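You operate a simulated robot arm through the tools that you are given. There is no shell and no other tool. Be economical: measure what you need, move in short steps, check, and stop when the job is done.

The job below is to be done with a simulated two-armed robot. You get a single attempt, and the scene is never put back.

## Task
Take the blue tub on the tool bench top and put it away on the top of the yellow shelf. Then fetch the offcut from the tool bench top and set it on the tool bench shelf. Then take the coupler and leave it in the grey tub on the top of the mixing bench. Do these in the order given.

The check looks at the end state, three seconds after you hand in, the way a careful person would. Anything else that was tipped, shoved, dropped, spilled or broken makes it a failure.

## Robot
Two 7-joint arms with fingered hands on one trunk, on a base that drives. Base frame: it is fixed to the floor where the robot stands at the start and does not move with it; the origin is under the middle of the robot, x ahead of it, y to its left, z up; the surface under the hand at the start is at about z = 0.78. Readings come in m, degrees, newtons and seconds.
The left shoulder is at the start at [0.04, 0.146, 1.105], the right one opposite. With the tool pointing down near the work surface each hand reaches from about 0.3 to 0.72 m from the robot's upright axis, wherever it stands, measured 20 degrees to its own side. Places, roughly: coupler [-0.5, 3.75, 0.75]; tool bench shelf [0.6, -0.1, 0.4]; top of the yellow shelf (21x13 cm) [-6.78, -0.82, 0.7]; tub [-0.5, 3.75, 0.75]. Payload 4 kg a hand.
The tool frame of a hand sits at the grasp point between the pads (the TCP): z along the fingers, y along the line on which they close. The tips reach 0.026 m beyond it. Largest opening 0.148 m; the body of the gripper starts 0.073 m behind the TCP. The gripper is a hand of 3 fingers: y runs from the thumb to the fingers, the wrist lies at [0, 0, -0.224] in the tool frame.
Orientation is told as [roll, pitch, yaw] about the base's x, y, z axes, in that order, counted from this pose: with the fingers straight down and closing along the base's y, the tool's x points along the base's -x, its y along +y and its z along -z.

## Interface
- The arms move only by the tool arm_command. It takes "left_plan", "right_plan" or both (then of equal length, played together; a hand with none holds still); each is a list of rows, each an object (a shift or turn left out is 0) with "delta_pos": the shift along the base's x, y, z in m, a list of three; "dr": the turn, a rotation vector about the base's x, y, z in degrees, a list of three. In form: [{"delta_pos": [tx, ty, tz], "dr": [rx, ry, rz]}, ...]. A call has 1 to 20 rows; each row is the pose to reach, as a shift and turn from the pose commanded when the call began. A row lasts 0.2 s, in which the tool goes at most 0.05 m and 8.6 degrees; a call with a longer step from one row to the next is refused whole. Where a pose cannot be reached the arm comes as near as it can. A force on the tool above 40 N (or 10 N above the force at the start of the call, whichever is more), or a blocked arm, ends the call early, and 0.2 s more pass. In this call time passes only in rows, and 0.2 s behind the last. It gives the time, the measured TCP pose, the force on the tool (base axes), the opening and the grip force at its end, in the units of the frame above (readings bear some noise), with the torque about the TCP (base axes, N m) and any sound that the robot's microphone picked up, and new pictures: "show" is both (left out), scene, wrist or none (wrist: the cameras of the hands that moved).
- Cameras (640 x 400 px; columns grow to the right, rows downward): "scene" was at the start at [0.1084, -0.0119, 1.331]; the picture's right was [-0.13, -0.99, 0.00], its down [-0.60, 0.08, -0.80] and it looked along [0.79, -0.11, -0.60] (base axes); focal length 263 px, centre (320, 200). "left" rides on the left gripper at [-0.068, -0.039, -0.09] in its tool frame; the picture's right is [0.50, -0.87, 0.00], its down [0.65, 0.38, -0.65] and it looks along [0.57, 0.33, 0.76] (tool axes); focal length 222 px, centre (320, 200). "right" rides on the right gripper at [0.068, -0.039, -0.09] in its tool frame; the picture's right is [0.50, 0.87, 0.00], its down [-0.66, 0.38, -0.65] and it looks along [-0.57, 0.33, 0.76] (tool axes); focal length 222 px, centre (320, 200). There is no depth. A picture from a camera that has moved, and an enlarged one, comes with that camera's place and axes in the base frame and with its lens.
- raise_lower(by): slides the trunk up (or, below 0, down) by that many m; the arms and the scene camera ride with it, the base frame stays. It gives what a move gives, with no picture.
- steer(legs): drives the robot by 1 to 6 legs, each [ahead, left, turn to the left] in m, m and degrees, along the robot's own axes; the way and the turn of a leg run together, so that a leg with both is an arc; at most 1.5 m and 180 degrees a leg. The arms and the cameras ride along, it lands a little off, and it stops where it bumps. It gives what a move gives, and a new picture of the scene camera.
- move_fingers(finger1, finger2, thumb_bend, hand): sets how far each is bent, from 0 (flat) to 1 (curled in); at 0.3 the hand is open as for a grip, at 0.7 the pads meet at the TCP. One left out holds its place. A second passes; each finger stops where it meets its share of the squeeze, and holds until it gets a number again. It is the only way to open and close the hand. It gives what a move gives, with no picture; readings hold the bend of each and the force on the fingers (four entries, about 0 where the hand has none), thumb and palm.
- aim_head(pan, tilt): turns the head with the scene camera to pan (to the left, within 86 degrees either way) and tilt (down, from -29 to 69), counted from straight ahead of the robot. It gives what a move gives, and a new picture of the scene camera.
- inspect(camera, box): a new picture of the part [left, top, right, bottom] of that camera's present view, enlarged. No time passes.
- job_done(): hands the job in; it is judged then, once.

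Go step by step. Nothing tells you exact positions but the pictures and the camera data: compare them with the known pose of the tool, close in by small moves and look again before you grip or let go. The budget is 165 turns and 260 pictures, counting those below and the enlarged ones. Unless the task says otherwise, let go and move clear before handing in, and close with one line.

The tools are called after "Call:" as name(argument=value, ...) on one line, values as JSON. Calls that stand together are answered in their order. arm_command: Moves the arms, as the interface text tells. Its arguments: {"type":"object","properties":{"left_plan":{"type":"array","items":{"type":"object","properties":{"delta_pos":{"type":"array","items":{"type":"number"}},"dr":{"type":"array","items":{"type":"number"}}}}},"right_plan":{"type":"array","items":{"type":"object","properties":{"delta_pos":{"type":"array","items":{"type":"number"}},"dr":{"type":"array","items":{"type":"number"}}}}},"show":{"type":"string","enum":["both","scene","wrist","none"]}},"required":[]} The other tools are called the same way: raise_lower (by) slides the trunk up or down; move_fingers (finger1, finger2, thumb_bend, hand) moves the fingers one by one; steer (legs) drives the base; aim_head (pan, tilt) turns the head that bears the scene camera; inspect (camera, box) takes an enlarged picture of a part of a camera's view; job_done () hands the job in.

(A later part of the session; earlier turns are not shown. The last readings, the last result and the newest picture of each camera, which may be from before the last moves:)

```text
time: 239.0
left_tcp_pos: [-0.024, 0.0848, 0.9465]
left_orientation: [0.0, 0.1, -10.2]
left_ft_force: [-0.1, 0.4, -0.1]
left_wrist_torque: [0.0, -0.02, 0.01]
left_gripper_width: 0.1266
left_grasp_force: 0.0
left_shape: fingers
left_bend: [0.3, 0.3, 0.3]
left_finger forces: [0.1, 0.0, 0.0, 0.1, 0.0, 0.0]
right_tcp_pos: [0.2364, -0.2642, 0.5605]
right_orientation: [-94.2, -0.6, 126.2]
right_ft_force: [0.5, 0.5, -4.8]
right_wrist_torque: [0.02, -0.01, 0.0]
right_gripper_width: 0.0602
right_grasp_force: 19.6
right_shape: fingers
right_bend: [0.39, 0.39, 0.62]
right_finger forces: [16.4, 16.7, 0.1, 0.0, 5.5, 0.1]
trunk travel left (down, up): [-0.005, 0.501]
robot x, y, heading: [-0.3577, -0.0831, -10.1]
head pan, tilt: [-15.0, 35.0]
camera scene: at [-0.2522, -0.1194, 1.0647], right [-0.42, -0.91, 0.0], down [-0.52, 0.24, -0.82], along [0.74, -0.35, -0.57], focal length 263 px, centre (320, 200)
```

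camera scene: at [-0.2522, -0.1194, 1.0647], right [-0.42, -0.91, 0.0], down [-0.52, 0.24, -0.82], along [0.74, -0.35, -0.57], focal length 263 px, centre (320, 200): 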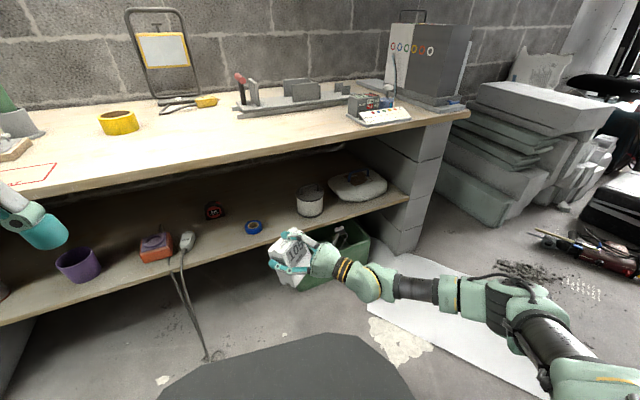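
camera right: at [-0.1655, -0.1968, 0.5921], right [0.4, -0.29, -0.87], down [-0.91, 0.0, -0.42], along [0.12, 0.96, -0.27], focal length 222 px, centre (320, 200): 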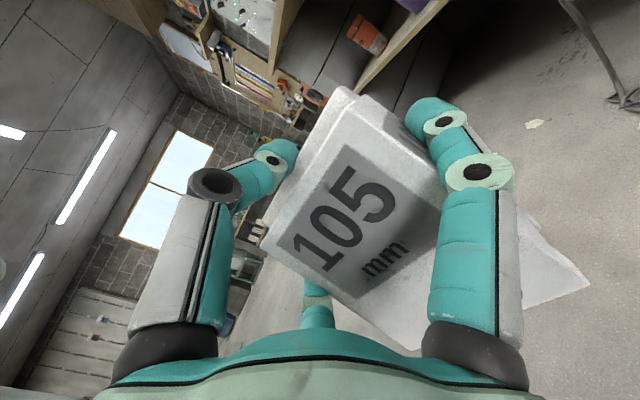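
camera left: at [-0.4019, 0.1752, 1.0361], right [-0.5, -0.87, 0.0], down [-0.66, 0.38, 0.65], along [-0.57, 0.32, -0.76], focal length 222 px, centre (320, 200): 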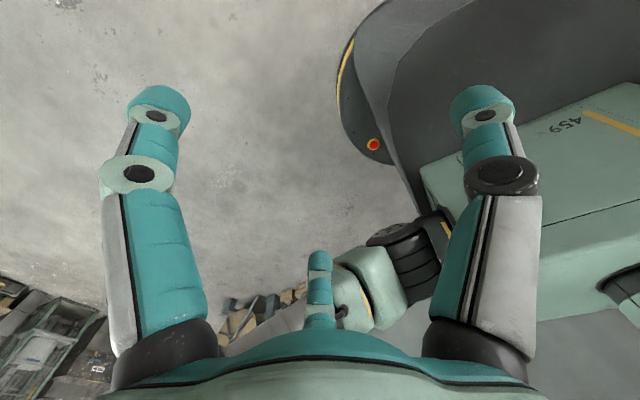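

The gap centre is near y of -0.33 and the shelf's front edge at x of 0.457. Driving the last 0.31 m with the block 5 cm above the shelf.

Call:
steer(legs=[[0.31, 0, 0]])

Call:
inspect(camera="right", box=[0, 0, 640, 400])

Call:
inspect(camera="scene", box=[200, 170, 440, 320])

```text
time: 241.1
left_tcp_pos: [0.2848, 0.0296, 0.9458]
left_orientation: [-0.1, 0.1, -9.9]
left_ft_force: [-0.4, 0.3, -0.4]
left_wrist_torque: [0.01, 0.03, -0.01]
left_gripper_width: 0.1268
left_grasp_force: 0.0
left_shape: fingers
left_bend: [0.3, 0.3, 0.3]
left_finger forces: [0.1, 0.0, 0.0, 0.0, 0.1, 0.1]
right_tcp_pos: [0.5441, -0.3198, 0.5609]
right_orientation: [-94.2, -0.5, 126.4]
right_ft_force: [-0.7, -0.4, -4.8]
right_wrist_torque: [-0.02, 0.04, 0.01]
right_gripper_width: 0.0602
right_grasp_force: 18.3
right_shape: fingers
right_bend: [0.39, 0.39, 0.62]
right_finger forces: [16.5, 16.7, 0.0, 0.1, 5.5, 0.0]
trunk travel left (down, up): [-0.005, 0.501]
robot x, y, heading: [-0.0469, -0.1323, -10.0]
head pan, tilt: [-15.0, 35.0]
camera scene: at [0.0556, -0.1736, 1.0646], right [-0.42, -0.91, 0.0], down [-0.52, 0.24, -0.82], along [0.74, -0.35, -0.57], focal length 263 px, centre (320, 200)
```

scene: 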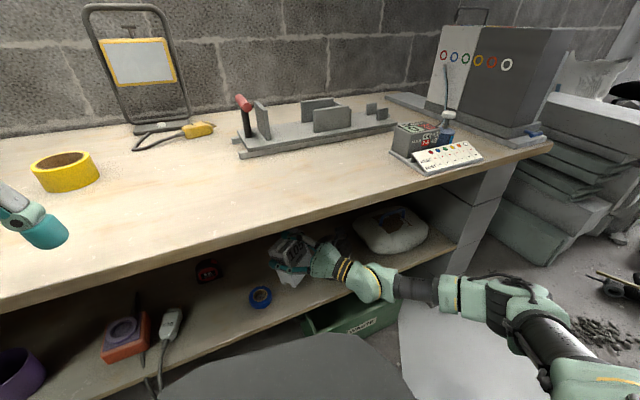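

```text
1.00 times, centred on (320, 200) of right (not enlarged: the box is as wide or as high as the picture)
camera zoom: at [0.5095, -0.4274, 0.5913], right [0.34, -0.36, -0.87], down [-0.89, 0.16, -0.42], along [0.29, 0.92, -0.27], focal length 222 px, centre (320, 200)
```

zoom: 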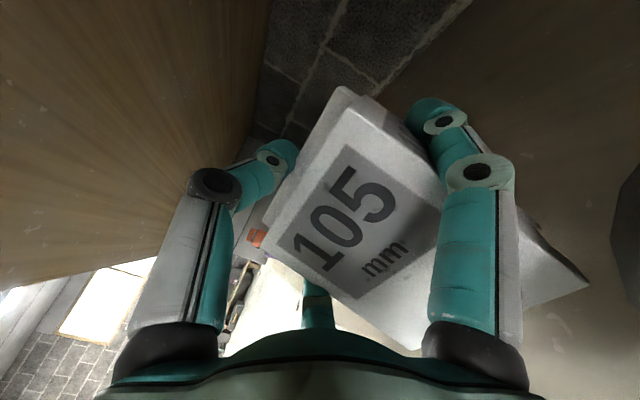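

```text
2.67 times, centred on (320, 245) of scene
camera zoom: at [0.0556, -0.1736, 1.0646], right [-0.42, -0.91, 0.0], down [-0.52, 0.24, -0.82], along [0.74, -0.35, -0.57], focal length 700 px, centre (320, 80)
```

zoom: 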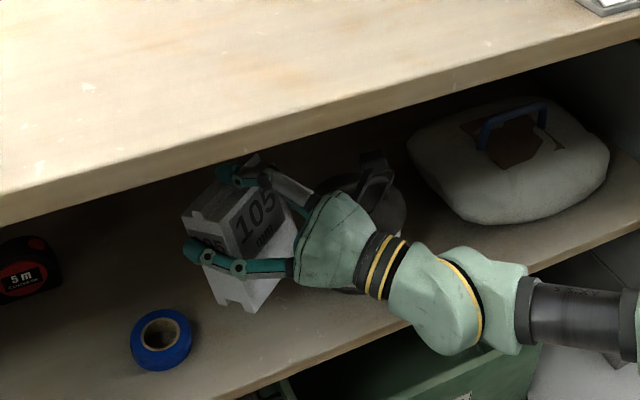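

The can stands close to the hand's right side. I'll shift the hand 2.5 cm toward me and yaw it 12° right for more clearance before lowering.

Call:
arm_command(right_plan=[{"delta_pos": [-0.01, 0.0, 0], "dr": [0, 0, -4]}, {"delta_pos": [-0.02, 0, 0], "dr": [0, 0, -8]}, {"delta_pos": [-0.025, 0, 0], "dr": [0, 0, -12]}])

Call:
inspect(camera="scene", box=[220, 190, 420, 320])

```text
time: 241.9
left_tcp_pos: [0.2836, 0.0308, 0.9456]
left_orientation: [0.0, 0.1, -10.0]
left_ft_force: [0.3, 0.4, -0.7]
left_wrist_torque: [0.01, 0.01, 0.02]
left_gripper_width: 0.1266
left_grasp_force: 0.1
left_shape: fingers
left_bend: [0.3, 0.3, 0.3]
left_finger forces: [0.0, 0.0, 0.0, 0.1, 0.0, 0.0]
right_tcp_pos: [0.5251, -0.3173, 0.5622]
right_orientation: [-94.6, -0.8, 116.8]
right_ft_force: [0.3, 0.3, -5.8]
right_wrist_torque: [-0.02, 0.01, 0.0]
right_gripper_width: 0.06
right_grasp_force: 20.0
right_shape: fingers
right_bend: [0.39, 0.39, 0.62]
right_finger forces: [16.6, 16.6, 0.0, 0.0, 5.3, 0.0]
right hand out of reach, approached as far as the arm can: row 2, 3
trunk travel left (down, up): [-0.005, 0.501]
robot x, y, heading: [-0.0498, -0.1326, -9.7]
head pan, tilt: [-15.0, 35.0]
camera scene: at [0.0548, -0.1735, 1.0647], right [-0.42, -0.91, 0.0], down [-0.52, 0.24, -0.82], along [0.74, -0.35, -0.57], focal length 263 px, centre (320, 200)
camera right: at [0.472, -0.419, 0.5916], right [0.28, -0.41, -0.87], down [-0.85, 0.31, -0.42], along [0.44, 0.86, -0.26], focal length 222 px, centre (320, 200)
```

scene: 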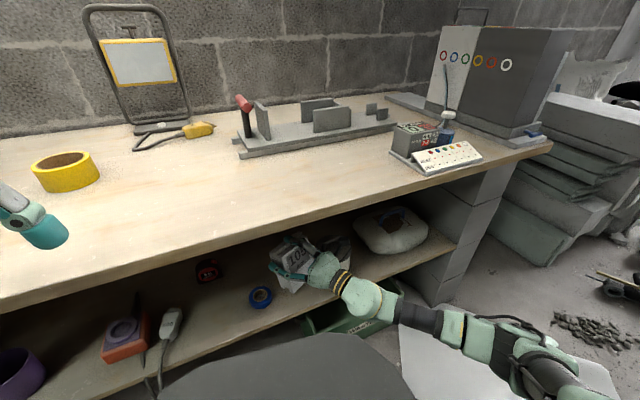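
right: 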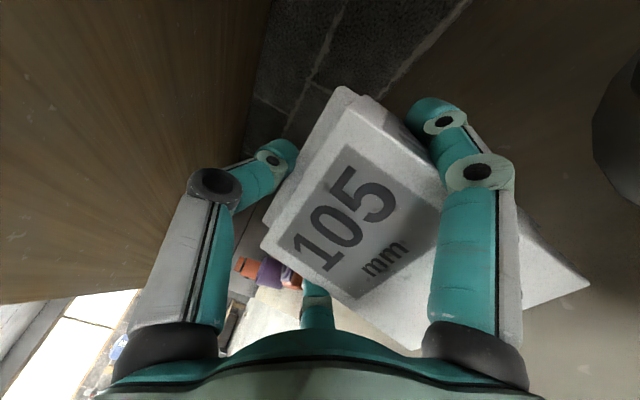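

```text
3.08 times, centred on (320, 255) of scene
camera zoom: at [0.0548, -0.1735, 1.0647], right [-0.42, -0.91, 0.0], down [-0.52, 0.24, -0.82], along [0.74, -0.35, -0.57], focal length 808 px, centre (320, 31)
```

zoom: 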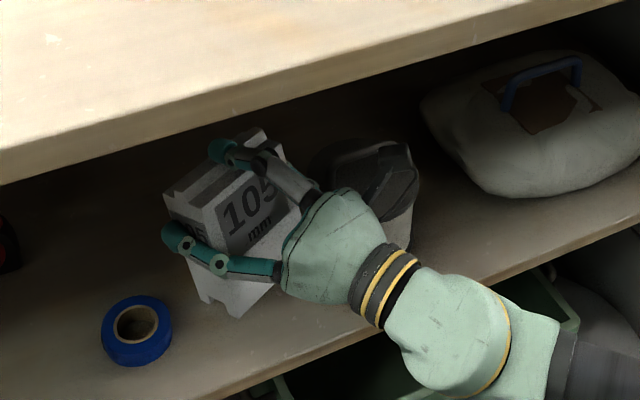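

Clearance to the can is now about 3 cm. I'll shift 1 cm right, away from the tape, and lower.

Call:
arm_command(right_plan=[{"delta_pos": [0.0, -0.01, 0.0]}, {"delta_pos": [0.0, -0.012, -0.015]}, {"delta_pos": [0, -0.012, -0.03]}], show="none")

Call:
inspect(camera="scene", box=[220, 190, 420, 320])

```text
time: 242.7
left_tcp_pos: [0.2827, 0.031, 0.9459]
left_orientation: [0.0, 0.1, -10.0]
left_ft_force: [-0.1, -0.2, 0.2]
left_wrist_torque: [0.0, -0.04, 0.02]
left_gripper_width: 0.1268
left_grasp_force: 0.0
left_shape: fingers
left_bend: [0.3, 0.3, 0.3]
left_finger forces: [0.0, 0.0, 0.0, 0.0, 0.0, 0.0]
right_tcp_pos: [0.5237, -0.3287, 0.5341]
right_orientation: [-94.2, -0.6, 114.2]
right_ft_force: [-0.8, 0.2, -4.8]
right_wrist_torque: [-0.02, -0.02, -0.02]
right_gripper_width: 0.0599
right_grasp_force: 19.6
right_shape: fingers
right_bend: [0.39, 0.39, 0.63]
right_finger forces: [16.6, 16.8, 0.0, 0.1, 5.4, 0.0]
trunk travel left (down, up): [-0.005, 0.501]
robot x, y, heading: [-0.0454, -0.1297, -9.9]
head pan, tilt: [-15.0, 35.0]
```

```text
3.08 times, centred on (320, 255) of scene
camera zoom: at [0.0549, -0.1735, 1.0646], right [-0.42, -0.91, 0.0], down [-0.52, 0.24, -0.82], along [0.74, -0.35, -0.57], focal length 808 px, centre (320, 31)
```

zoom: 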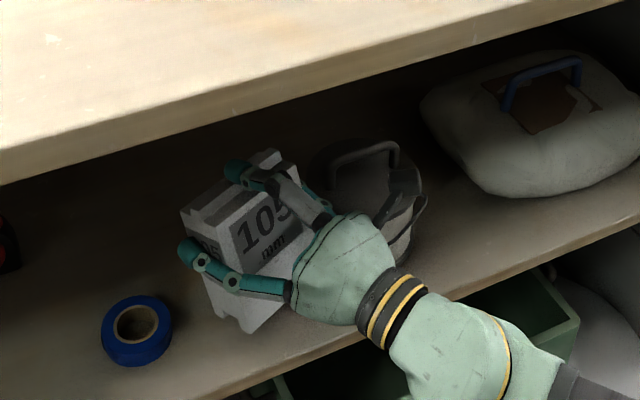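

Well placed between tape and can. Lowering in small steps to contact.

Call:
arm_command(right_plan=[{"delta_pos": [0, 0, -0.006]}, {"delta_pos": [0, 0, -0.012]}, {"delta_pos": [0, 0, -0.016]}], show="none")

Call:
arm_command(right_plan=[{"delta_pos": [0, 0, -0.004]}, {"delta_pos": [0, 0, -0.007]}], show="wrist")

```text
time: 243.5
left_tcp_pos: [0.2833, 0.0313, 0.9468]
left_orientation: [0.0, 0.0, -9.9]
left_ft_force: [-0.8, -0.6, 0.2]
left_wrist_torque: [-0.04, 0.0, 0.01]
left_gripper_width: 0.1266
left_grasp_force: 0.0
left_shape: fingers
left_bend: [0.3, 0.3, 0.3]
left_finger forces: [0.0, 0.1, 0.0, 0.0, 0.1, 0.0]
right_tcp_pos: [0.5241, -0.3292, 0.5179]
right_orientation: [-94.3, -0.5, 114.2]
right_ft_force: [-0.8, -0.4, -2.1]
right_wrist_torque: [-0.04, 0.12, 0.01]
right_gripper_width: 0.0598
right_grasp_force: 19.6
right_shape: fingers
right_bend: [0.39, 0.39, 0.62]
right_finger forces: [16.1, 16.6, 0.0, 0.0, 6.4, 0.0]
trunk travel left (down, up): [-0.005, 0.501]
robot x, y, heading: [-0.0487, -0.1344, -10.0]
head pan, tilt: [-15.0, 35.0]
```

```text
time: 244.1
left_tcp_pos: [0.2815, 0.0313, 0.9468]
left_orientation: [0.0, -0.1, -10.0]
left_ft_force: [-0.1, -0.1, 0.4]
left_wrist_torque: [0.01, 0.0, 0.0]
left_gripper_width: 0.1265
left_grasp_force: 0.1
left_shape: fingers
left_bend: [0.3, 0.3, 0.3]
left_finger forces: [0.0, 0.0, 0.0, 0.0, 0.0, 0.0]
right_tcp_pos: [0.5249, -0.3296, 0.5135]
right_orientation: [-94.6, -0.2, 114.2]
right_ft_force: [-5.5, -2.3, 16.5]
right_wrist_torque: [-0.14, 0.45, 0.05]
right_gripper_width: 0.0595
right_grasp_force: 20.0
right_shape: fingers
right_bend: [0.4, 0.4, 0.61]
right_finger forces: [15.2, 15.8, 0.0, 0.0, 9.4, 0.0]
trunk travel left (down, up): [-0.005, 0.501]
robot x, y, heading: [-0.0466, -0.1337, -9.8]
head pan, tilt: [-15.0, 35.0]
camera right: at [0.467, -0.4289, 0.5444], right [0.27, -0.42, -0.87], down [-0.83, 0.35, -0.43], along [0.48, 0.84, -0.26], focal length 222 px, centre (320, 200)
```

right: 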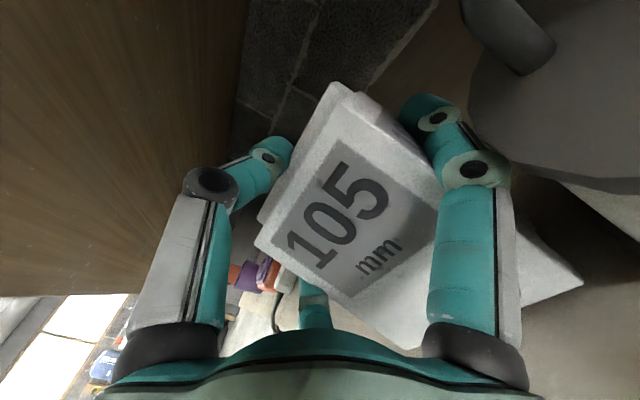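

Contact; the block rests on its rear bottom edge. Now I'll release the thumb so it can settle flat when I press down slightly.

Call:
move_fingers(hand="right", thumb_bend=0.5)

Call:
arm_command(right_plan=[{"delta_pos": [0, 0, -0.003]}, {"delta_pos": [0, 0, -0.006]}], show="wrist")

```text
time: 245.1
left_tcp_pos: [0.2826, 0.031, 0.9467]
left_orientation: [0.0, -0.1, -10.0]
left_ft_force: [-0.4, -0.3, 0.6]
left_wrist_torque: [0.01, 0.0, -0.01]
left_gripper_width: 0.1266
left_grasp_force: 0.0
left_shape: fingers
left_bend: [0.3, 0.3, 0.3]
left_finger forces: [0.1, 0.0, 0.1, 0.0, 0.0, 0.0]
right_tcp_pos: [0.5244, -0.329, 0.5117]
right_orientation: [-94.3, -0.4, 114.3]
right_ft_force: [-4.5, -3.2, 9.4]
right_wrist_torque: [-0.2, 0.35, 0.0]
right_gripper_width: 0.0697
right_grasp_force: 16.1
right_shape: fingers
right_bend: [0.41, 0.42, 0.5]
right_finger forces: [16.1, 15.4, 0.0, 0.0, 0.0, 0.1]
trunk travel left (down, up): [-0.005, 0.501]
robot x, y, heading: [-0.0485, -0.1343, -9.9]
head pan, tilt: [-15.0, 35.0]
```

```text
time: 245.7
left_tcp_pos: [0.2808, 0.0307, 0.9467]
left_orientation: [0.0, -0.2, -10.1]
left_ft_force: [0.4, 0.0, 0.3]
left_wrist_torque: [0.0, 0.01, -0.01]
left_gripper_width: 0.1265
left_grasp_force: 0.1
left_shape: fingers
left_bend: [0.3, 0.3, 0.3]
left_finger forces: [0.0, 0.0, 0.0, 0.1, 0.0, 0.1]
right_tcp_pos: [0.5239, -0.3308, 0.5075]
right_orientation: [-94.6, -0.4, 114.3]
right_ft_force: [-5.7, -2.5, 15.8]
right_wrist_torque: [-0.16, 0.36, 0.01]
right_gripper_width: 0.0672
right_grasp_force: 16.1
right_shape: fingers
right_bend: [0.42, 0.42, 0.5]
right_finger forces: [15.8, 16.4, 0.0, 0.0, 0.0, 0.0]
trunk travel left (down, up): [-0.005, 0.501]
robot x, y, heading: [-0.0462, -0.131, -9.8]
head pan, tilt: [-15.0, 35.0]
camera right: at [0.4668, -0.4288, 0.5373], right [0.27, -0.42, -0.87], down [-0.84, 0.34, -0.42], along [0.48, 0.84, -0.26], focal length 222 px, centre (320, 200)
```

right: 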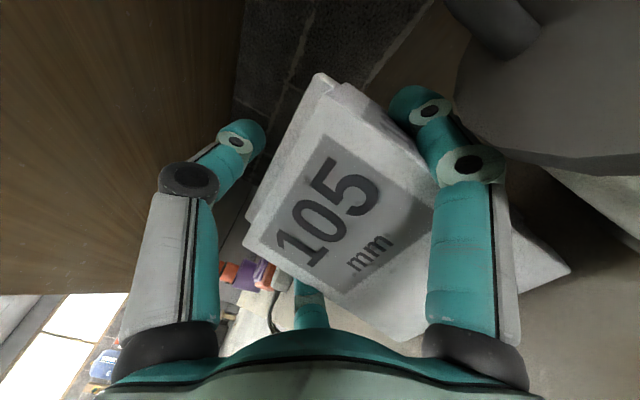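

The block leans about 13° still. I'll roll it upright by pitching the hand 8° about the contact edge.

Call:
arm_command(right_plan=[{"delta_pos": [-0.004, -0.002, 0.002], "dr": [1.1, -2.4, 0]}, {"delta_pos": [-0.0085, -0.004, 0.001], "dr": [2.2, -4.9, 0]}, {"delta_pos": [-0.0128, -0.0057, 0.0], "dr": [3.3, -7.3, 0]}])

Call:
inspect(camera="scene", box=[220, 190, 420, 320])

```text
time: 246.5
left_tcp_pos: [0.2823, 0.0304, 0.9462]
left_orientation: [0.0, -0.2, -9.9]
left_ft_force: [0.4, 0.0, 0.5]
left_wrist_torque: [-0.04, 0.03, -0.01]
left_gripper_width: 0.1265
left_grasp_force: 0.0
left_shape: fingers
left_bend: [0.3, 0.3, 0.3]
left_finger forces: [0.0, 0.0, 0.1, 0.1, 0.0, 0.0]
right_tcp_pos: [0.5111, -0.3354, 0.5048]
right_orientation: [-102.2, -0.4, 114.3]
right_ft_force: [-3.0, -1.1, 7.4]
right_wrist_torque: [-0.09, 0.07, -0.02]
right_gripper_width: 0.0675
right_grasp_force: 16.4
right_shape: fingers
right_bend: [0.42, 0.42, 0.5]
right_finger forces: [16.4, 16.4, 0.0, 0.1, 0.0, 0.1]
trunk travel left (down, up): [-0.005, 0.501]
robot x, y, heading: [-0.0462, -0.1353, -9.8]
head pan, tilt: [-15.0, 35.0]
camera scene: at [0.0535, -0.1732, 1.0648], right [-0.42, -0.91, 0.0], down [-0.52, 0.24, -0.82], along [0.74, -0.35, -0.57], focal length 263 px, centre (320, 200)
camera right: at [0.451, -0.4361, 0.5219], right [0.37, -0.37, -0.85], down [-0.78, 0.37, -0.5], along [0.5, 0.85, -0.15], focal length 222 px, centre (320, 200)
```

scene: 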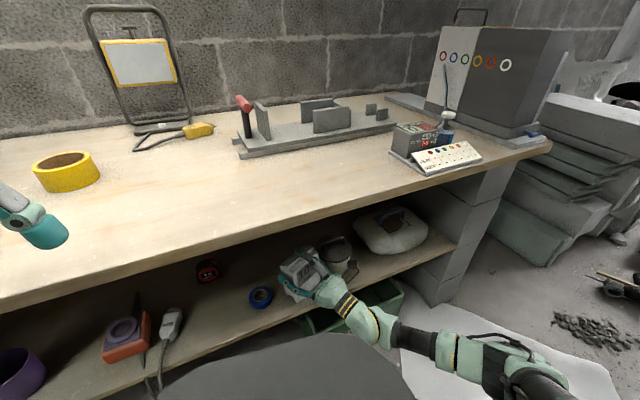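
right: 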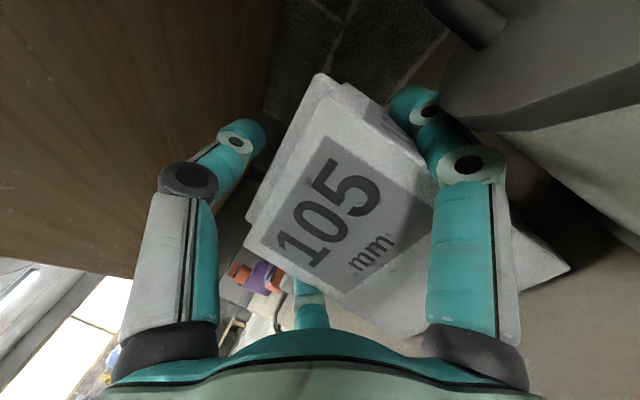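

```text
3.08 times, centred on (320, 255) of scene
camera zoom: at [0.0535, -0.1732, 1.0648], right [-0.42, -0.91, 0.0], down [-0.52, 0.24, -0.82], along [0.74, -0.35, -0.57], focal length 808 px, centre (320, 31)
```

zoom: 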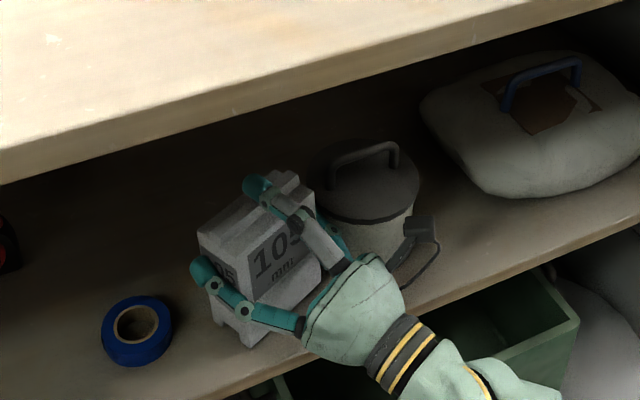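

Nearly upright (about 5° left). A last slight press, then I'll ease finger 1 alone to see which side it is, since the can is close on the right.

Call:
arm_command(right_plan=[{"delta_pos": [-0.002, -0.001, -0.003], "dr": [0.8, -1.8, 0]}, {"delta_pos": [-0.004, -0.002, -0.005], "dr": [1.6, -3.7, 0]}], show="none")

Call:
move_fingers(hand="right", finger1=0.38, thumb_bend=0.4)

Call:
inspect(camera="right", box=[0, 0, 640, 400])

Call:
inspect(camera="scene", box=[240, 220, 400, 320])

```text
time: 247.1
left_tcp_pos: [0.2821, 0.0312, 0.9468]
left_orientation: [-0.1, -0.1, -10.0]
left_ft_force: [0.5, 0.2, -0.2]
left_wrist_torque: [-0.01, 0.02, 0.01]
left_gripper_width: 0.1268
left_grasp_force: 0.0
left_shape: fingers
left_bend: [0.3, 0.3, 0.3]
left_finger forces: [0.1, 0.1, 0.0, 0.0, 0.1, 0.1]
right_tcp_pos: [0.5083, -0.3385, 0.5015]
right_orientation: [-106.6, -0.3, 114.3]
right_ft_force: [-2.7, -1.4, 13.9]
right_wrist_torque: [-0.03, 0.1, 0.02]
right_gripper_width: 0.0673
right_grasp_force: 15.6
right_shape: fingers
right_bend: [0.42, 0.42, 0.5]
right_finger forces: [16.3, 16.2, 0.0, 0.0, 0.0, 0.0]
trunk travel left (down, up): [-0.005, 0.501]
robot x, y, heading: [-0.0453, -0.1326, -10.0]
head pan, tilt: [-15.0, 35.0]
```

```text
time: 248.1
left_tcp_pos: [0.2822, 0.032, 0.9466]
left_orientation: [0.0, -0.1, -10.0]
left_ft_force: [0.2, -0.1, 0.1]
left_wrist_torque: [0.03, 0.02, -0.04]
left_gripper_width: 0.1264
left_grasp_force: 0.0
left_shape: fingers
left_bend: [0.3, 0.3, 0.3]
left_finger forces: [0.1, 0.1, 0.1, 0.0, 0.0, 0.2]
right_tcp_pos: [0.5074, -0.3367, 0.5006]
right_orientation: [-106.4, -0.3, 114.4]
right_ft_force: [-2.6, 6.5, 14.5]
right_wrist_torque: [-0.11, -0.01, 0.08]
right_gripper_width: 0.0956
right_grasp_force: 12.6
right_shape: fingers
right_bend: [0.37, 0.44, 0.4]
right_finger forces: [10.5, 13.9, 0.0, 0.0, 0.0, 0.1]
trunk travel left (down, up): [-0.005, 0.501]
robot x, y, heading: [-0.0514, -0.1318, -10.0]
head pan, tilt: [-15.0, 35.0]
```

```text
1.00 times, centred on (320, 200) of right (not enlarged: the box is as wide or as high as the picture)
camera zoom: at [0.4461, -0.4375, 0.5109], right [0.43, -0.35, -0.83], down [-0.75, 0.38, -0.54], along [0.51, 0.85, -0.1], focal length 222 px, centre (320, 200)
```

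zoom: 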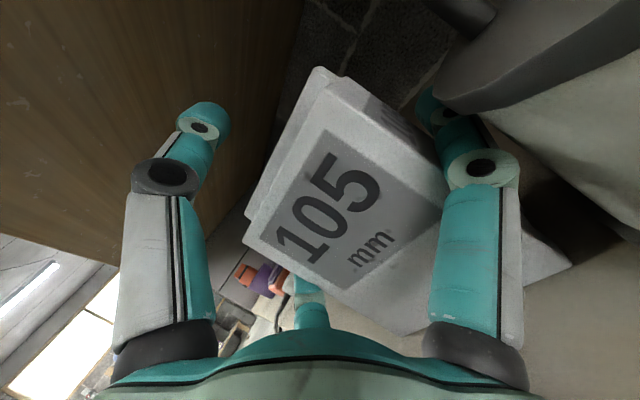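

```text
4.00 times, centred on (320, 270) of scene
camera zoom: at [0.053, -0.1723, 1.0649], right [-0.42, -0.91, 0.0], down [-0.52, 0.24, -0.82], along [0.74, -0.35, -0.57], focal length 1051 px, centre (320, -80)
```

zoom: 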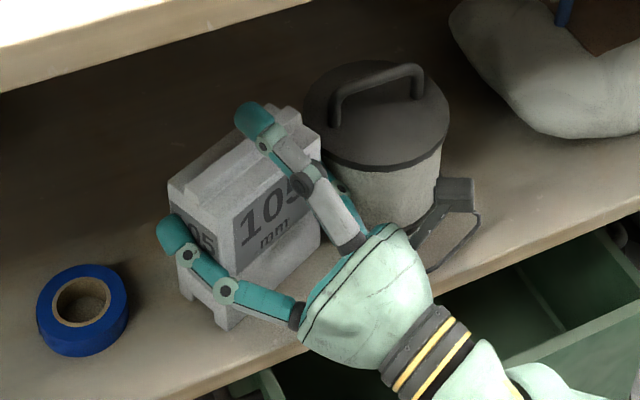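

Finger 1 is the right one, near the can. I'll open finger 2 (left side, where there's about 4 cm free) first.

Call:
move_fingers(hand="right", finger2=0.34, thumb_bend=0.35)

Call:
inspect(camera="scene", box=[240, 220, 400, 320])

Call:
inspect(camera="right", box=[0, 0, 640, 400])

```text
time: 249.1
left_tcp_pos: [0.283, 0.0305, 0.9453]
left_orientation: [0.0, 0.0, -9.9]
left_ft_force: [0.0, -0.5, -0.3]
left_wrist_torque: [-0.03, 0.02, -0.01]
left_gripper_width: 0.1266
left_grasp_force: 0.2
left_shape: fingers
left_bend: [0.3, 0.3, 0.3]
left_finger forces: [0.0, 0.0, 0.1, 0.0, 0.0, 0.0]
right_tcp_pos: [0.5084, -0.3376, 0.498]
right_orientation: [-106.2, -0.4, 114.4]
right_ft_force: [-0.2, -2.2, -2.1]
right_wrist_torque: [-0.03, 0.01, 0.01]
right_gripper_width: 0.1077
right_grasp_force: 1.4
right_shape: fingers
right_bend: [0.37, 0.34, 0.35]
right_finger forces: [2.1, 0.8, 0.0, 0.1, 0.0, 0.1]
trunk travel left (down, up): [-0.005, 0.501]
robot x, y, heading: [-0.0489, -0.1321, -10.2]
head pan, tilt: [-15.0, 35.0]
```

```text
4.00 times, centred on (320, 270) of scene
camera zoom: at [0.0545, -0.1735, 1.0647], right [-0.42, -0.91, 0.0], down [-0.52, 0.24, -0.82], along [0.74, -0.35, -0.57], focal length 1051 px, centre (320, -80)
```

zoom: 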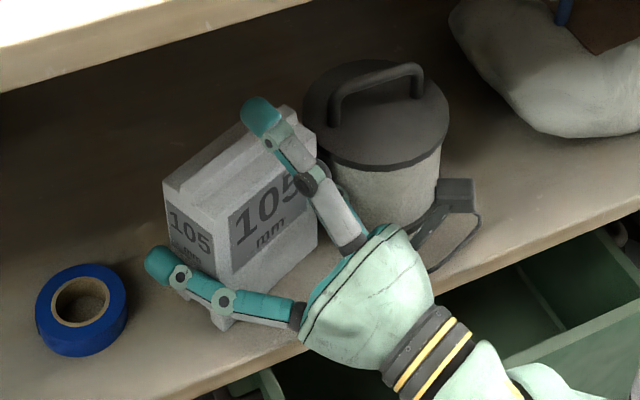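

```text
1.00 times, centred on (320, 200) of right (not enlarged: the box is as wide or as high as the picture)
camera zoom: at [0.4465, -0.4389, 0.509], right [0.42, -0.35, -0.84], down [-0.75, 0.39, -0.54], along [0.51, 0.85, -0.1], focal length 222 px, centre (320, 200)
```

zoom: 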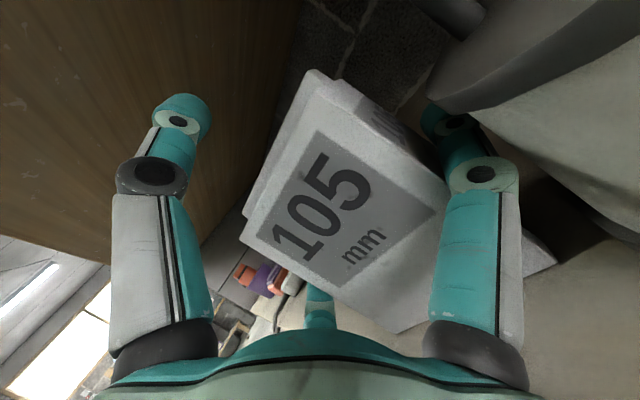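

The block stands on the shelf, released, and the can is unmoved. I'll withdraw straight back along the hand's horizontal direction.

Call:
arm_command(right_plan=[{"delta_pos": [-0.009, -0.004, 0.0]}, {"delta_pos": [-0.018, -0.008, 0.0]}, {"delta_pos": [-0.036, -0.016, 0.0]}, {"delta_pos": [-0.055, -0.025, 0.0]}, {"delta_pos": [-0.075, -0.034, 0.0]}])

Call:
inspect(camera="scene", box=[240, 220, 400, 320])

```text
time: 250.3
left_tcp_pos: [0.2834, 0.0306, 0.9467]
left_orientation: [0.0, -0.1, -10.0]
left_ft_force: [-0.6, -0.6, 0.1]
left_wrist_torque: [-0.02, -0.01, -0.04]
left_gripper_width: 0.1266
left_grasp_force: 0.1
left_shape: fingers
left_bend: [0.3, 0.3, 0.3]
left_finger forces: [0.0, 0.0, 0.0, 0.0, 0.0, 0.0]
right_tcp_pos: [0.4321, -0.3732, 0.4985]
right_orientation: [-106.2, -0.4, 114.3]
right_ft_force: [-0.2, 0.3, -0.8]
right_wrist_torque: [0.0, -0.01, 0.02]
right_gripper_width: 0.1061
right_grasp_force: 0.0
right_shape: fingers
right_bend: [0.38, 0.34, 0.35]
right_finger forces: [0.1, 0.1, 0.0, 0.0, 0.0, 0.0]
trunk travel left (down, up): [-0.005, 0.501]
robot x, y, heading: [-0.0481, -0.132, -10.1]
head pan, tilt: [-15.0, 35.0]
camera scene: at [0.0542, -0.1734, 1.0647], right [-0.42, -0.91, 0.0], down [-0.52, 0.24, -0.82], along [0.74, -0.35, -0.57], focal length 263 px, centre (320, 200)
camera right: at [0.3711, -0.4739, 0.5091], right [0.43, -0.35, -0.83], down [-0.75, 0.39, -0.54], along [0.51, 0.85, -0.1], focal length 222 px, centre (320, 200)
```

scene: 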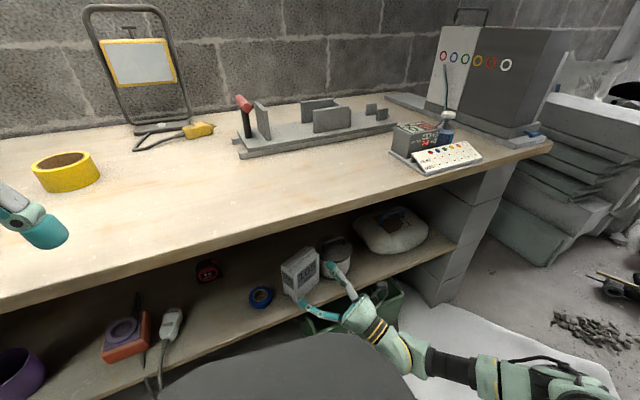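
right: 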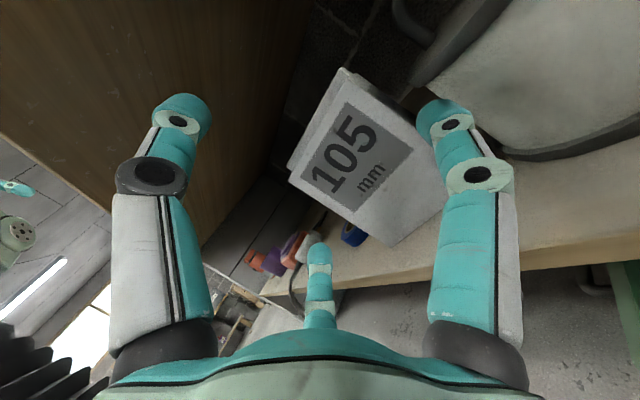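

```text
4.00 times, centred on (320, 270) of scene
camera zoom: at [0.0542, -0.1734, 1.0647], right [-0.42, -0.91, 0.0], down [-0.52, 0.24, -0.82], along [0.74, -0.35, -0.57], focal length 1051 px, centre (320, -80)
```

zoom: 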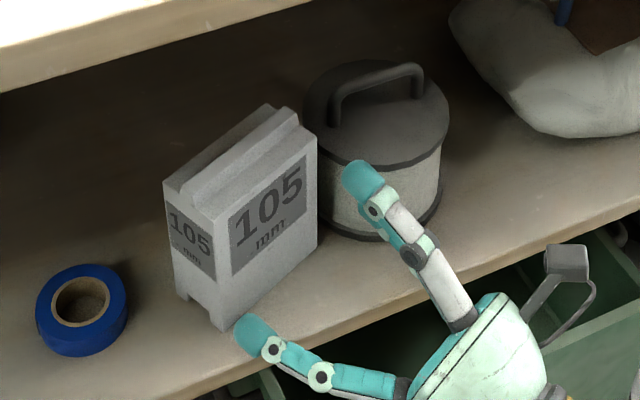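

The offcut stands cleanly on the shelf, and the can and tape are undisturbed. Backing out and raising the trunk.

Call:
steer(legs=[[-0.65, 0, 0]])

Call:
raise_lower(by=0.27)

Call:
arm_command(right_plan=[{"delta_pos": [0, 0, 0.02], "dr": [-3.1, 7, 0]}, {"delta_pos": [0, 0, 0.04], "dr": [-6.2, 14, 0]}, {"delta_pos": [0, 0, 0.06], "dr": [-9.3, 21, 0]}, {"delta_pos": [0, 0, 0.08], "dr": [-12.5, 28, 0]}, {"delta_pos": [0, 0, 0.1], "dr": [-15.6, 35, 0]}, {"delta_pos": [0, 0, 0.12], "dr": [-18.7, 42, 0]}, {"delta_pos": [0, 0, 0.14], "dr": [-21.8, 49, 0]}, {"delta_pos": [0, 0, 0.16], "dr": [-24.9, 56, 0]}], show="scene")

```text
time: 254.0
left_tcp_pos: [-0.3664, 0.1446, 0.9462]
left_orientation: [0.0, 0.0, -10.4]
left_ft_force: [0.2, 0.1, -0.3]
left_wrist_torque: [-0.02, 0.01, 0.01]
left_gripper_width: 0.1267
left_grasp_force: 0.1
left_shape: fingers
left_bend: [0.3, 0.3, 0.3]
left_finger forces: [0.1, 0.0, 0.0, 0.0, 0.0, 0.1]
right_tcp_pos: [-0.2192, -0.259, 0.4968]
right_orientation: [-106.3, -0.4, 114.0]
right_ft_force: [-0.1, -0.2, 1.5]
right_wrist_torque: [0.01, -0.01, -0.02]
right_gripper_width: 0.106
right_grasp_force: 0.0
right_shape: fingers
right_bend: [0.38, 0.34, 0.35]
right_finger forces: [0.1, 0.0, 0.0, 0.0, 0.0, 0.0]
trunk travel left (down, up): [-0.005, 0.501]
robot x, y, heading: [-0.695, -0.0164, -10.4]
head pan, tilt: [-15.0, 35.0]
camera scene: at [-0.5957, -0.0575, 1.0648], right [-0.43, -0.9, 0.0], down [-0.52, 0.25, -0.82], along [0.74, -0.35, -0.57], focal length 263 px, centre (320, 200)
```

scene: 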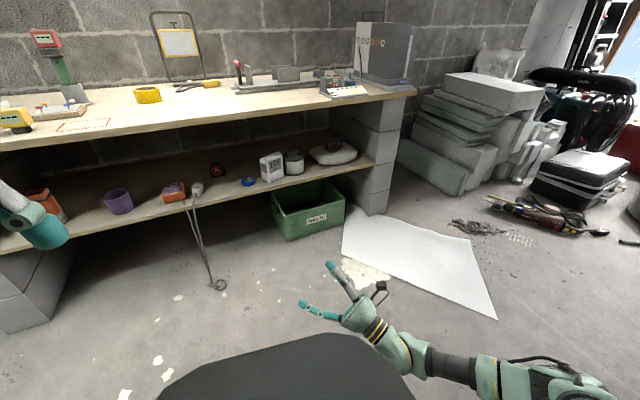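

```text
time: 256.7
left_tcp_pos: [-0.3652, 0.1446, 1.2148]
left_orientation: [0.1, 0.0, -10.3]
left_ft_force: [0.7, 0.1, -0.3]
left_wrist_torque: [-0.03, 0.01, -0.03]
left_gripper_width: 0.1266
left_grasp_force: 0.1
left_shape: fingers
left_bend: [0.3, 0.3, 0.3]
left_finger forces: [0.1, 0.1, 0.0, 0.1, 0.0, 0.1]
right_tcp_pos: [-0.2193, -0.259, 0.7672]
right_orientation: [-106.3, -0.4, 114.1]
right_ft_force: [0.5, 0.1, -0.1]
right_wrist_torque: [0.0, -0.04, 0.02]
right_gripper_width: 0.1061
right_grasp_force: 0.2
right_shape: fingers
right_bend: [0.38, 0.34, 0.35]
right_finger forces: [0.0, 0.0, 0.0, 0.0, 0.0, 0.0]
trunk travel left (down, up): [-0.275, 0.231]
robot x, y, heading: [-0.6971, -0.0146, -10.2]
head pan, tilt: [-15.0, 35.0]
```

```text
time: 258.5
left_tcp_pos: [-0.364, 0.1467, 1.2143]
left_orientation: [0.0, 0.0, -10.3]
left_ft_force: [-1.2, 0.8, 0.4]
left_wrist_torque: [-0.04, -0.03, 0.01]
left_gripper_width: 0.1264
left_grasp_force: 0.1
left_shape: fingers
left_bend: [0.3, 0.3, 0.3]
left_finger forces: [0.0, 0.0, 0.0, 0.1, 0.0, 0.1]
right_tcp_pos: [-0.2176, -0.2583, 0.9283]
right_orientation: [-44.9, -0.1, 113.7]
right_ft_force: [-1.9, -1.4, -0.7]
right_wrist_torque: [0.0, -0.01, 0.0]
right_gripper_width: 0.1064
right_grasp_force: 0.0
right_shape: fingers
right_bend: [0.38, 0.34, 0.35]
right_finger forces: [0.0, 0.0, 0.1, 0.0, 0.1, 0.0]
right hand out of reach, approached as far as the arm can: row 2, 3
trunk travel left (down, up): [-0.275, 0.231]
robot x, y, heading: [-0.7007, -0.0161, -10.2]
head pan, tilt: [-15.0, 35.0]
camera scene: at [-0.595, -0.0567, 1.3341], right [-0.43, -0.9, 0.0], down [-0.52, 0.24, -0.82], along [0.74, -0.35, -0.57], focal length 263 px, centre (320, 200)
```

scene: 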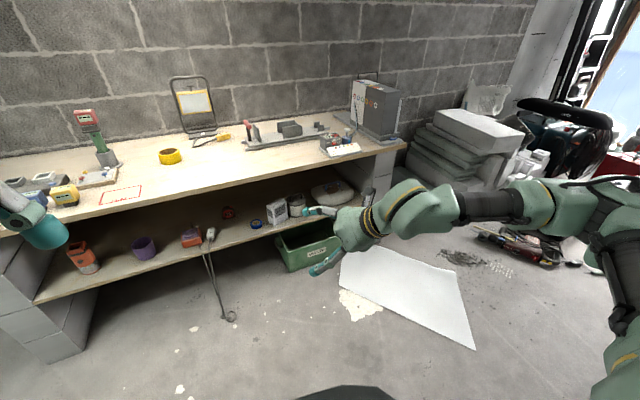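

Restoring the right hand to vertical, then un-yawing for travel.

Call:
arm_command(right_plan=[{"delta_pos": [-0.01, 0, 0.02], "dr": [-3.1, 7, 0]}, {"delta_pos": [-0.02, 0, 0.04], "dr": [-6.2, 14, 0]}, {"delta_pos": [-0.03, 0, 0.06], "dr": [-9.3, 21, 0]}, {"delta_pos": [-0.04, 0, 0.08], "dr": [-12.4, 28, 0]}, {"delta_pos": [-0.05, 0, 0.1], "dr": [-15.5, 35, 0]}, {"delta_pos": [-0.06, 0, 0.12], "dr": [-18.2, 41.1, 0]}], show="none")

Call:
arm_command(right_plan=[{"delta_pos": [0, -0.01, 0], "dr": [0, 0, -8.4]}, {"delta_pos": [0, -0.02, 0], "dr": [0, 0, -16.8]}, {"delta_pos": [0, -0.03, 0.01], "dr": [0, 0, -25.2]}, {"delta_pos": [0, -0.04, 0.02], "dr": [0, 0, -33.6]}, {"delta_pos": [0, -0.05, 0.03], "dr": [0, 0, -42]}, {"delta_pos": [0, -0.06, 0.04], "dr": [0, 0, -50.4]}, {"delta_pos": [0, -0.07, 0.05], "dr": [0, 0, -58.8]}, {"delta_pos": [0, -0.08, 0.06], "dr": [0, 0, -67.2]}, {"delta_pos": [0, -0.08, 0.07], "dr": [0, 0, -75.6]}, {"delta_pos": [0, -0.08, 0.08], "dr": [0, 0, -84]}, {"delta_pos": [0, -0.08, 0.09], "dr": [0, 0, -92.4]}, {"delta_pos": [0, -0.08, 0.1], "dr": [0, 0, -100.8]}, {"delta_pos": [0, -0.08, 0.1], "dr": [0, 0, -109]}, {"delta_pos": [0, -0.08, 0.1], "dr": [0, 0, -117]}, {"delta_pos": [0, -0.08, 0.1], "dr": [0, 0, -124]}], show="scene")

```text
time: 259.9
left_tcp_pos: [-0.3661, 0.146, 1.2155]
left_orientation: [-0.1, 0.1, -10.3]
left_ft_force: [0.2, 0.8, -0.1]
left_wrist_torque: [0.0, -0.03, -0.02]
left_gripper_width: 0.1267
left_grasp_force: 0.1
left_shape: fingers
left_bend: [0.3, 0.3, 0.3]
left_finger forces: [0.0, 0.2, 0.1, 0.0, 0.0, 0.1]
right_tcp_pos: [-0.2788, -0.2588, 1.0475]
right_orientation: [0.1, 0.0, 113.6]
right_ft_force: [-0.4, -0.2, 0.7]
right_wrist_torque: [-0.02, -0.01, 0.0]
right_gripper_width: 0.1059
right_grasp_force: 0.1
right_shape: fingers
right_bend: [0.38, 0.34, 0.35]
right_finger forces: [0.0, 0.1, 0.0, 0.0, 0.0, 0.0]
trunk travel left (down, up): [-0.275, 0.231]
robot x, y, heading: [-0.6943, -0.0179, -10.4]
head pan, tilt: [-15.0, 35.0]
```

```text
time: 263.1
left_tcp_pos: [-0.3641, 0.1439, 1.2157]
left_orientation: [0.0, 0.0, -10.3]
left_ft_force: [0.1, 0.8, 0.0]
left_wrist_torque: [-0.01, -0.01, 0.0]
left_gripper_width: 0.1267
left_grasp_force: 0.1
left_shape: fingers
left_bend: [0.3, 0.3, 0.3]
left_finger forces: [0.1, 0.0, 0.1, 0.0, 0.0, 0.0]
right_tcp_pos: [-0.2758, -0.3631, 1.1474]
right_orientation: [-0.7, -2.0, 0.2]
right_ft_force: [-0.2, 0.0, -1.3]
right_wrist_torque: [0.0, 0.02, 0.01]
right_gripper_width: 0.1064
right_grasp_force: 0.1
right_shape: fingers
right_bend: [0.38, 0.34, 0.35]
right_finger forces: [0.1, 0.0, 0.1, 0.0, 0.0, 0.1]
right hand out of reach, approached as far as the arm can: row 12, 13, 14, 15
trunk travel left (down, up): [-0.275, 0.231]
robot x, y, heading: [-0.6981, -0.0144, -10.1]
head pan, tilt: [-15.0, 35.0]
camera scene: at [-0.5951, -0.0565, 1.3341], right [-0.43, -0.9, 0.0], down [-0.52, 0.24, -0.82], along [0.74, -0.35, -0.57], focal length 263 px, centre (320, 200)
```

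scene: 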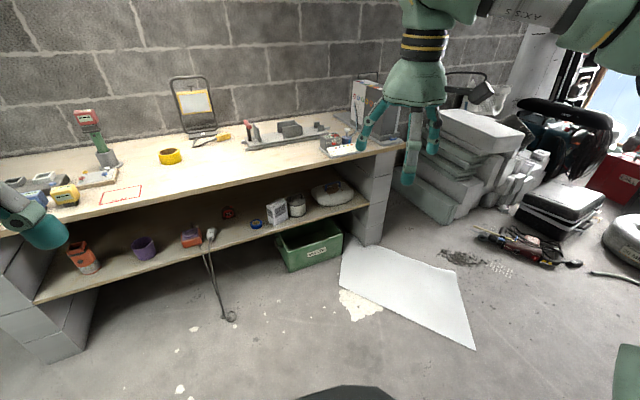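

Now to the mixing bench: turn to face +y and drive up, then look.

Call:
steer(legs=[[0, 0, 100.2], [1.2, 0, 0], [1.1, 0, 0]])

Call:
aim_head(pan=0, tilt=35)

Call:
inspect(camera="scene", box=[160, 60, 480, 260])

```text
time: 278.6
left_tcp_pos: [-0.8482, 2.5675, 1.2156]
left_orientation: [0.0, 0.0, 87.6]
left_ft_force: [-1.0, -0.9, 0.2]
left_wrist_torque: [0.01, -0.02, 0.01]
left_gripper_width: 0.1266
left_grasp_force: 0.1
left_shape: fingers
left_bend: [0.3, 0.3, 0.3]
left_finger forces: [0.1, 0.0, 0.0, 0.0, 0.0, 0.0]
right_tcp_pos: [-0.3548, 2.7273, 1.1487]
right_orientation: [-0.7, -1.9, 98.2]
right_ft_force: [0.0, 0.8, -0.3]
right_wrist_torque: [0.02, 0.0, 0.0]
right_gripper_width: 0.1061
right_grasp_force: 0.0
right_shape: fingers
right_bend: [0.38, 0.34, 0.35]
right_finger forces: [0.0, 0.1, 0.0, 0.0, 0.0, 0.0]
trunk travel left (down, up): [-0.275, 0.231]
robot x, y, heading: [-0.646, 2.2623, 87.4]
head pan, tilt: [-15.0, 35.0]
camera scene: at [-0.6139, 2.3656, 1.3341], right [0.95, -0.3, 0.0], down [-0.17, -0.55, -0.82], along [0.25, 0.78, -0.57], focal length 263 px, centre (320, 200)
```

scene: 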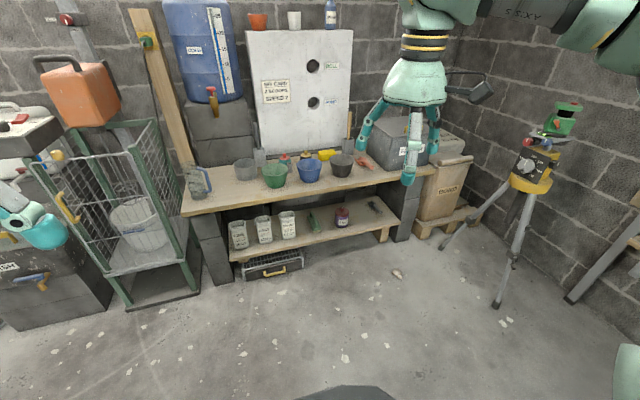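

```text
time: 279.3
left_tcp_pos: [-0.8473, 2.5674, 1.2151]
left_orientation: [0.1, -0.1, 87.7]
left_ft_force: [-0.1, 0.1, 0.3]
left_wrist_torque: [-0.03, 0.03, 0.02]
left_gripper_width: 0.1265
left_grasp_force: 0.0
left_shape: fingers
left_bend: [0.3, 0.3, 0.3]
left_finger forces: [0.0, 0.0, 0.0, 0.0, 0.0, 0.0]
right_tcp_pos: [-0.3556, 2.7269, 1.1476]
right_orientation: [-0.7, -1.9, 98.2]
right_ft_force: [-0.9, 0.2, -0.2]
right_wrist_torque: [0.01, -0.03, -0.02]
right_gripper_width: 0.1064
right_grasp_force: 0.0
right_shape: fingers
right_bend: [0.38, 0.34, 0.35]
right_finger forces: [0.0, 0.1, 0.1, 0.0, 0.0, 0.0]
trunk travel left (down, up): [-0.275, 0.231]
robot x, y, heading: [-0.644, 2.2603, 87.9]
head pan, tilt: [0.0, 35.0]
camera scene: at [-0.6365, 2.3698, 1.3341], right [1.0, -0.04, 0.0], down [-0.02, -0.57, -0.82], along [0.04, 0.82, -0.57], focal length 263 px, centre (320, 200)
```

scene: 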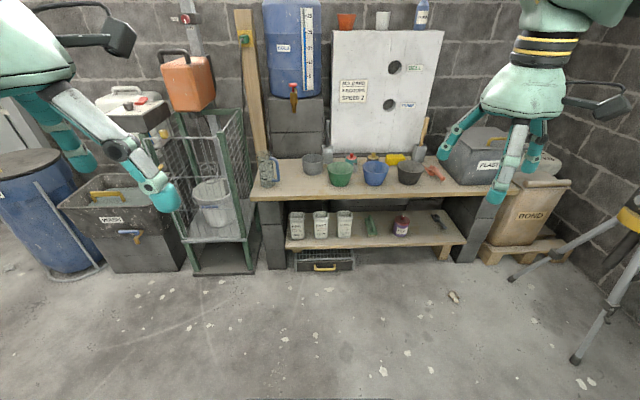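

```text
2.00 times, centred on (320, 160) of scene
camera zoom: at [-0.6365, 2.3698, 1.3341], right [1.0, -0.04, 0.0], down [-0.02, -0.57, -0.82], along [0.04, 0.82, -0.57], focal length 525 px, centre (320, 280)
```

zoom: 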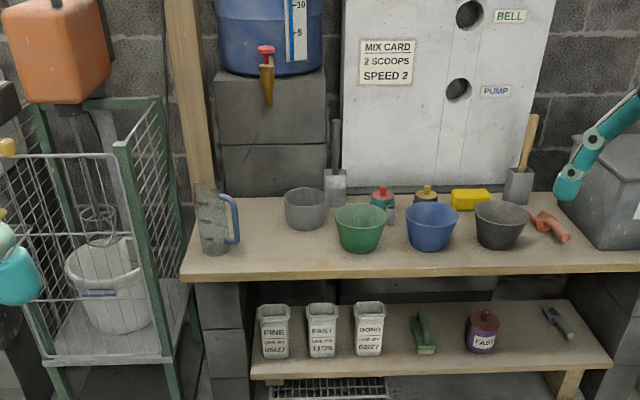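

The grey tub stands at the left of the bench. I'll zoom to find the coupler.

Call:
inspect(camera="scene", box=[300, 140, 420, 200])

Call:
inspect(camera="scene", box=[240, 130, 360, 210])

```text
5.33 times, centred on (360, 170) of scene
camera zoom: at [-0.6365, 2.3698, 1.3341], right [1.0, -0.04, 0.0], down [-0.02, -0.57, -0.82], along [0.04, 0.82, -0.57], focal length 1401 px, centre (107, 360)
```

zoom: 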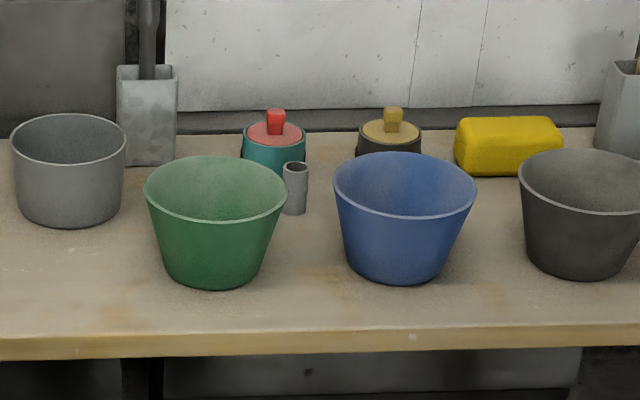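

```text
5.00 times, centred on (300, 170) of scene
camera zoom: at [-0.6365, 2.3698, 1.3341], right [1.0, -0.04, 0.0], down [-0.02, -0.57, -0.82], along [0.04, 0.82, -0.57], focal length 1313 px, centre (420, 350)
```

zoom: 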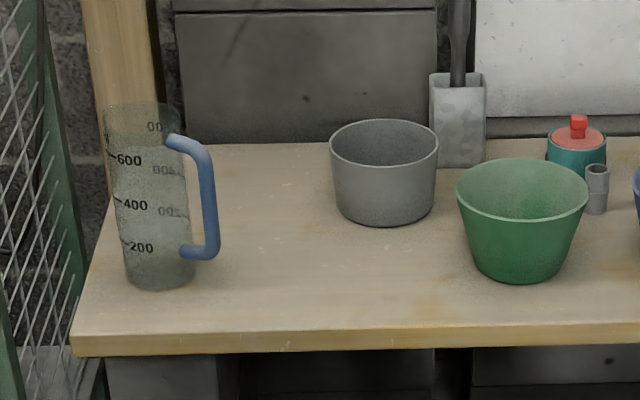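

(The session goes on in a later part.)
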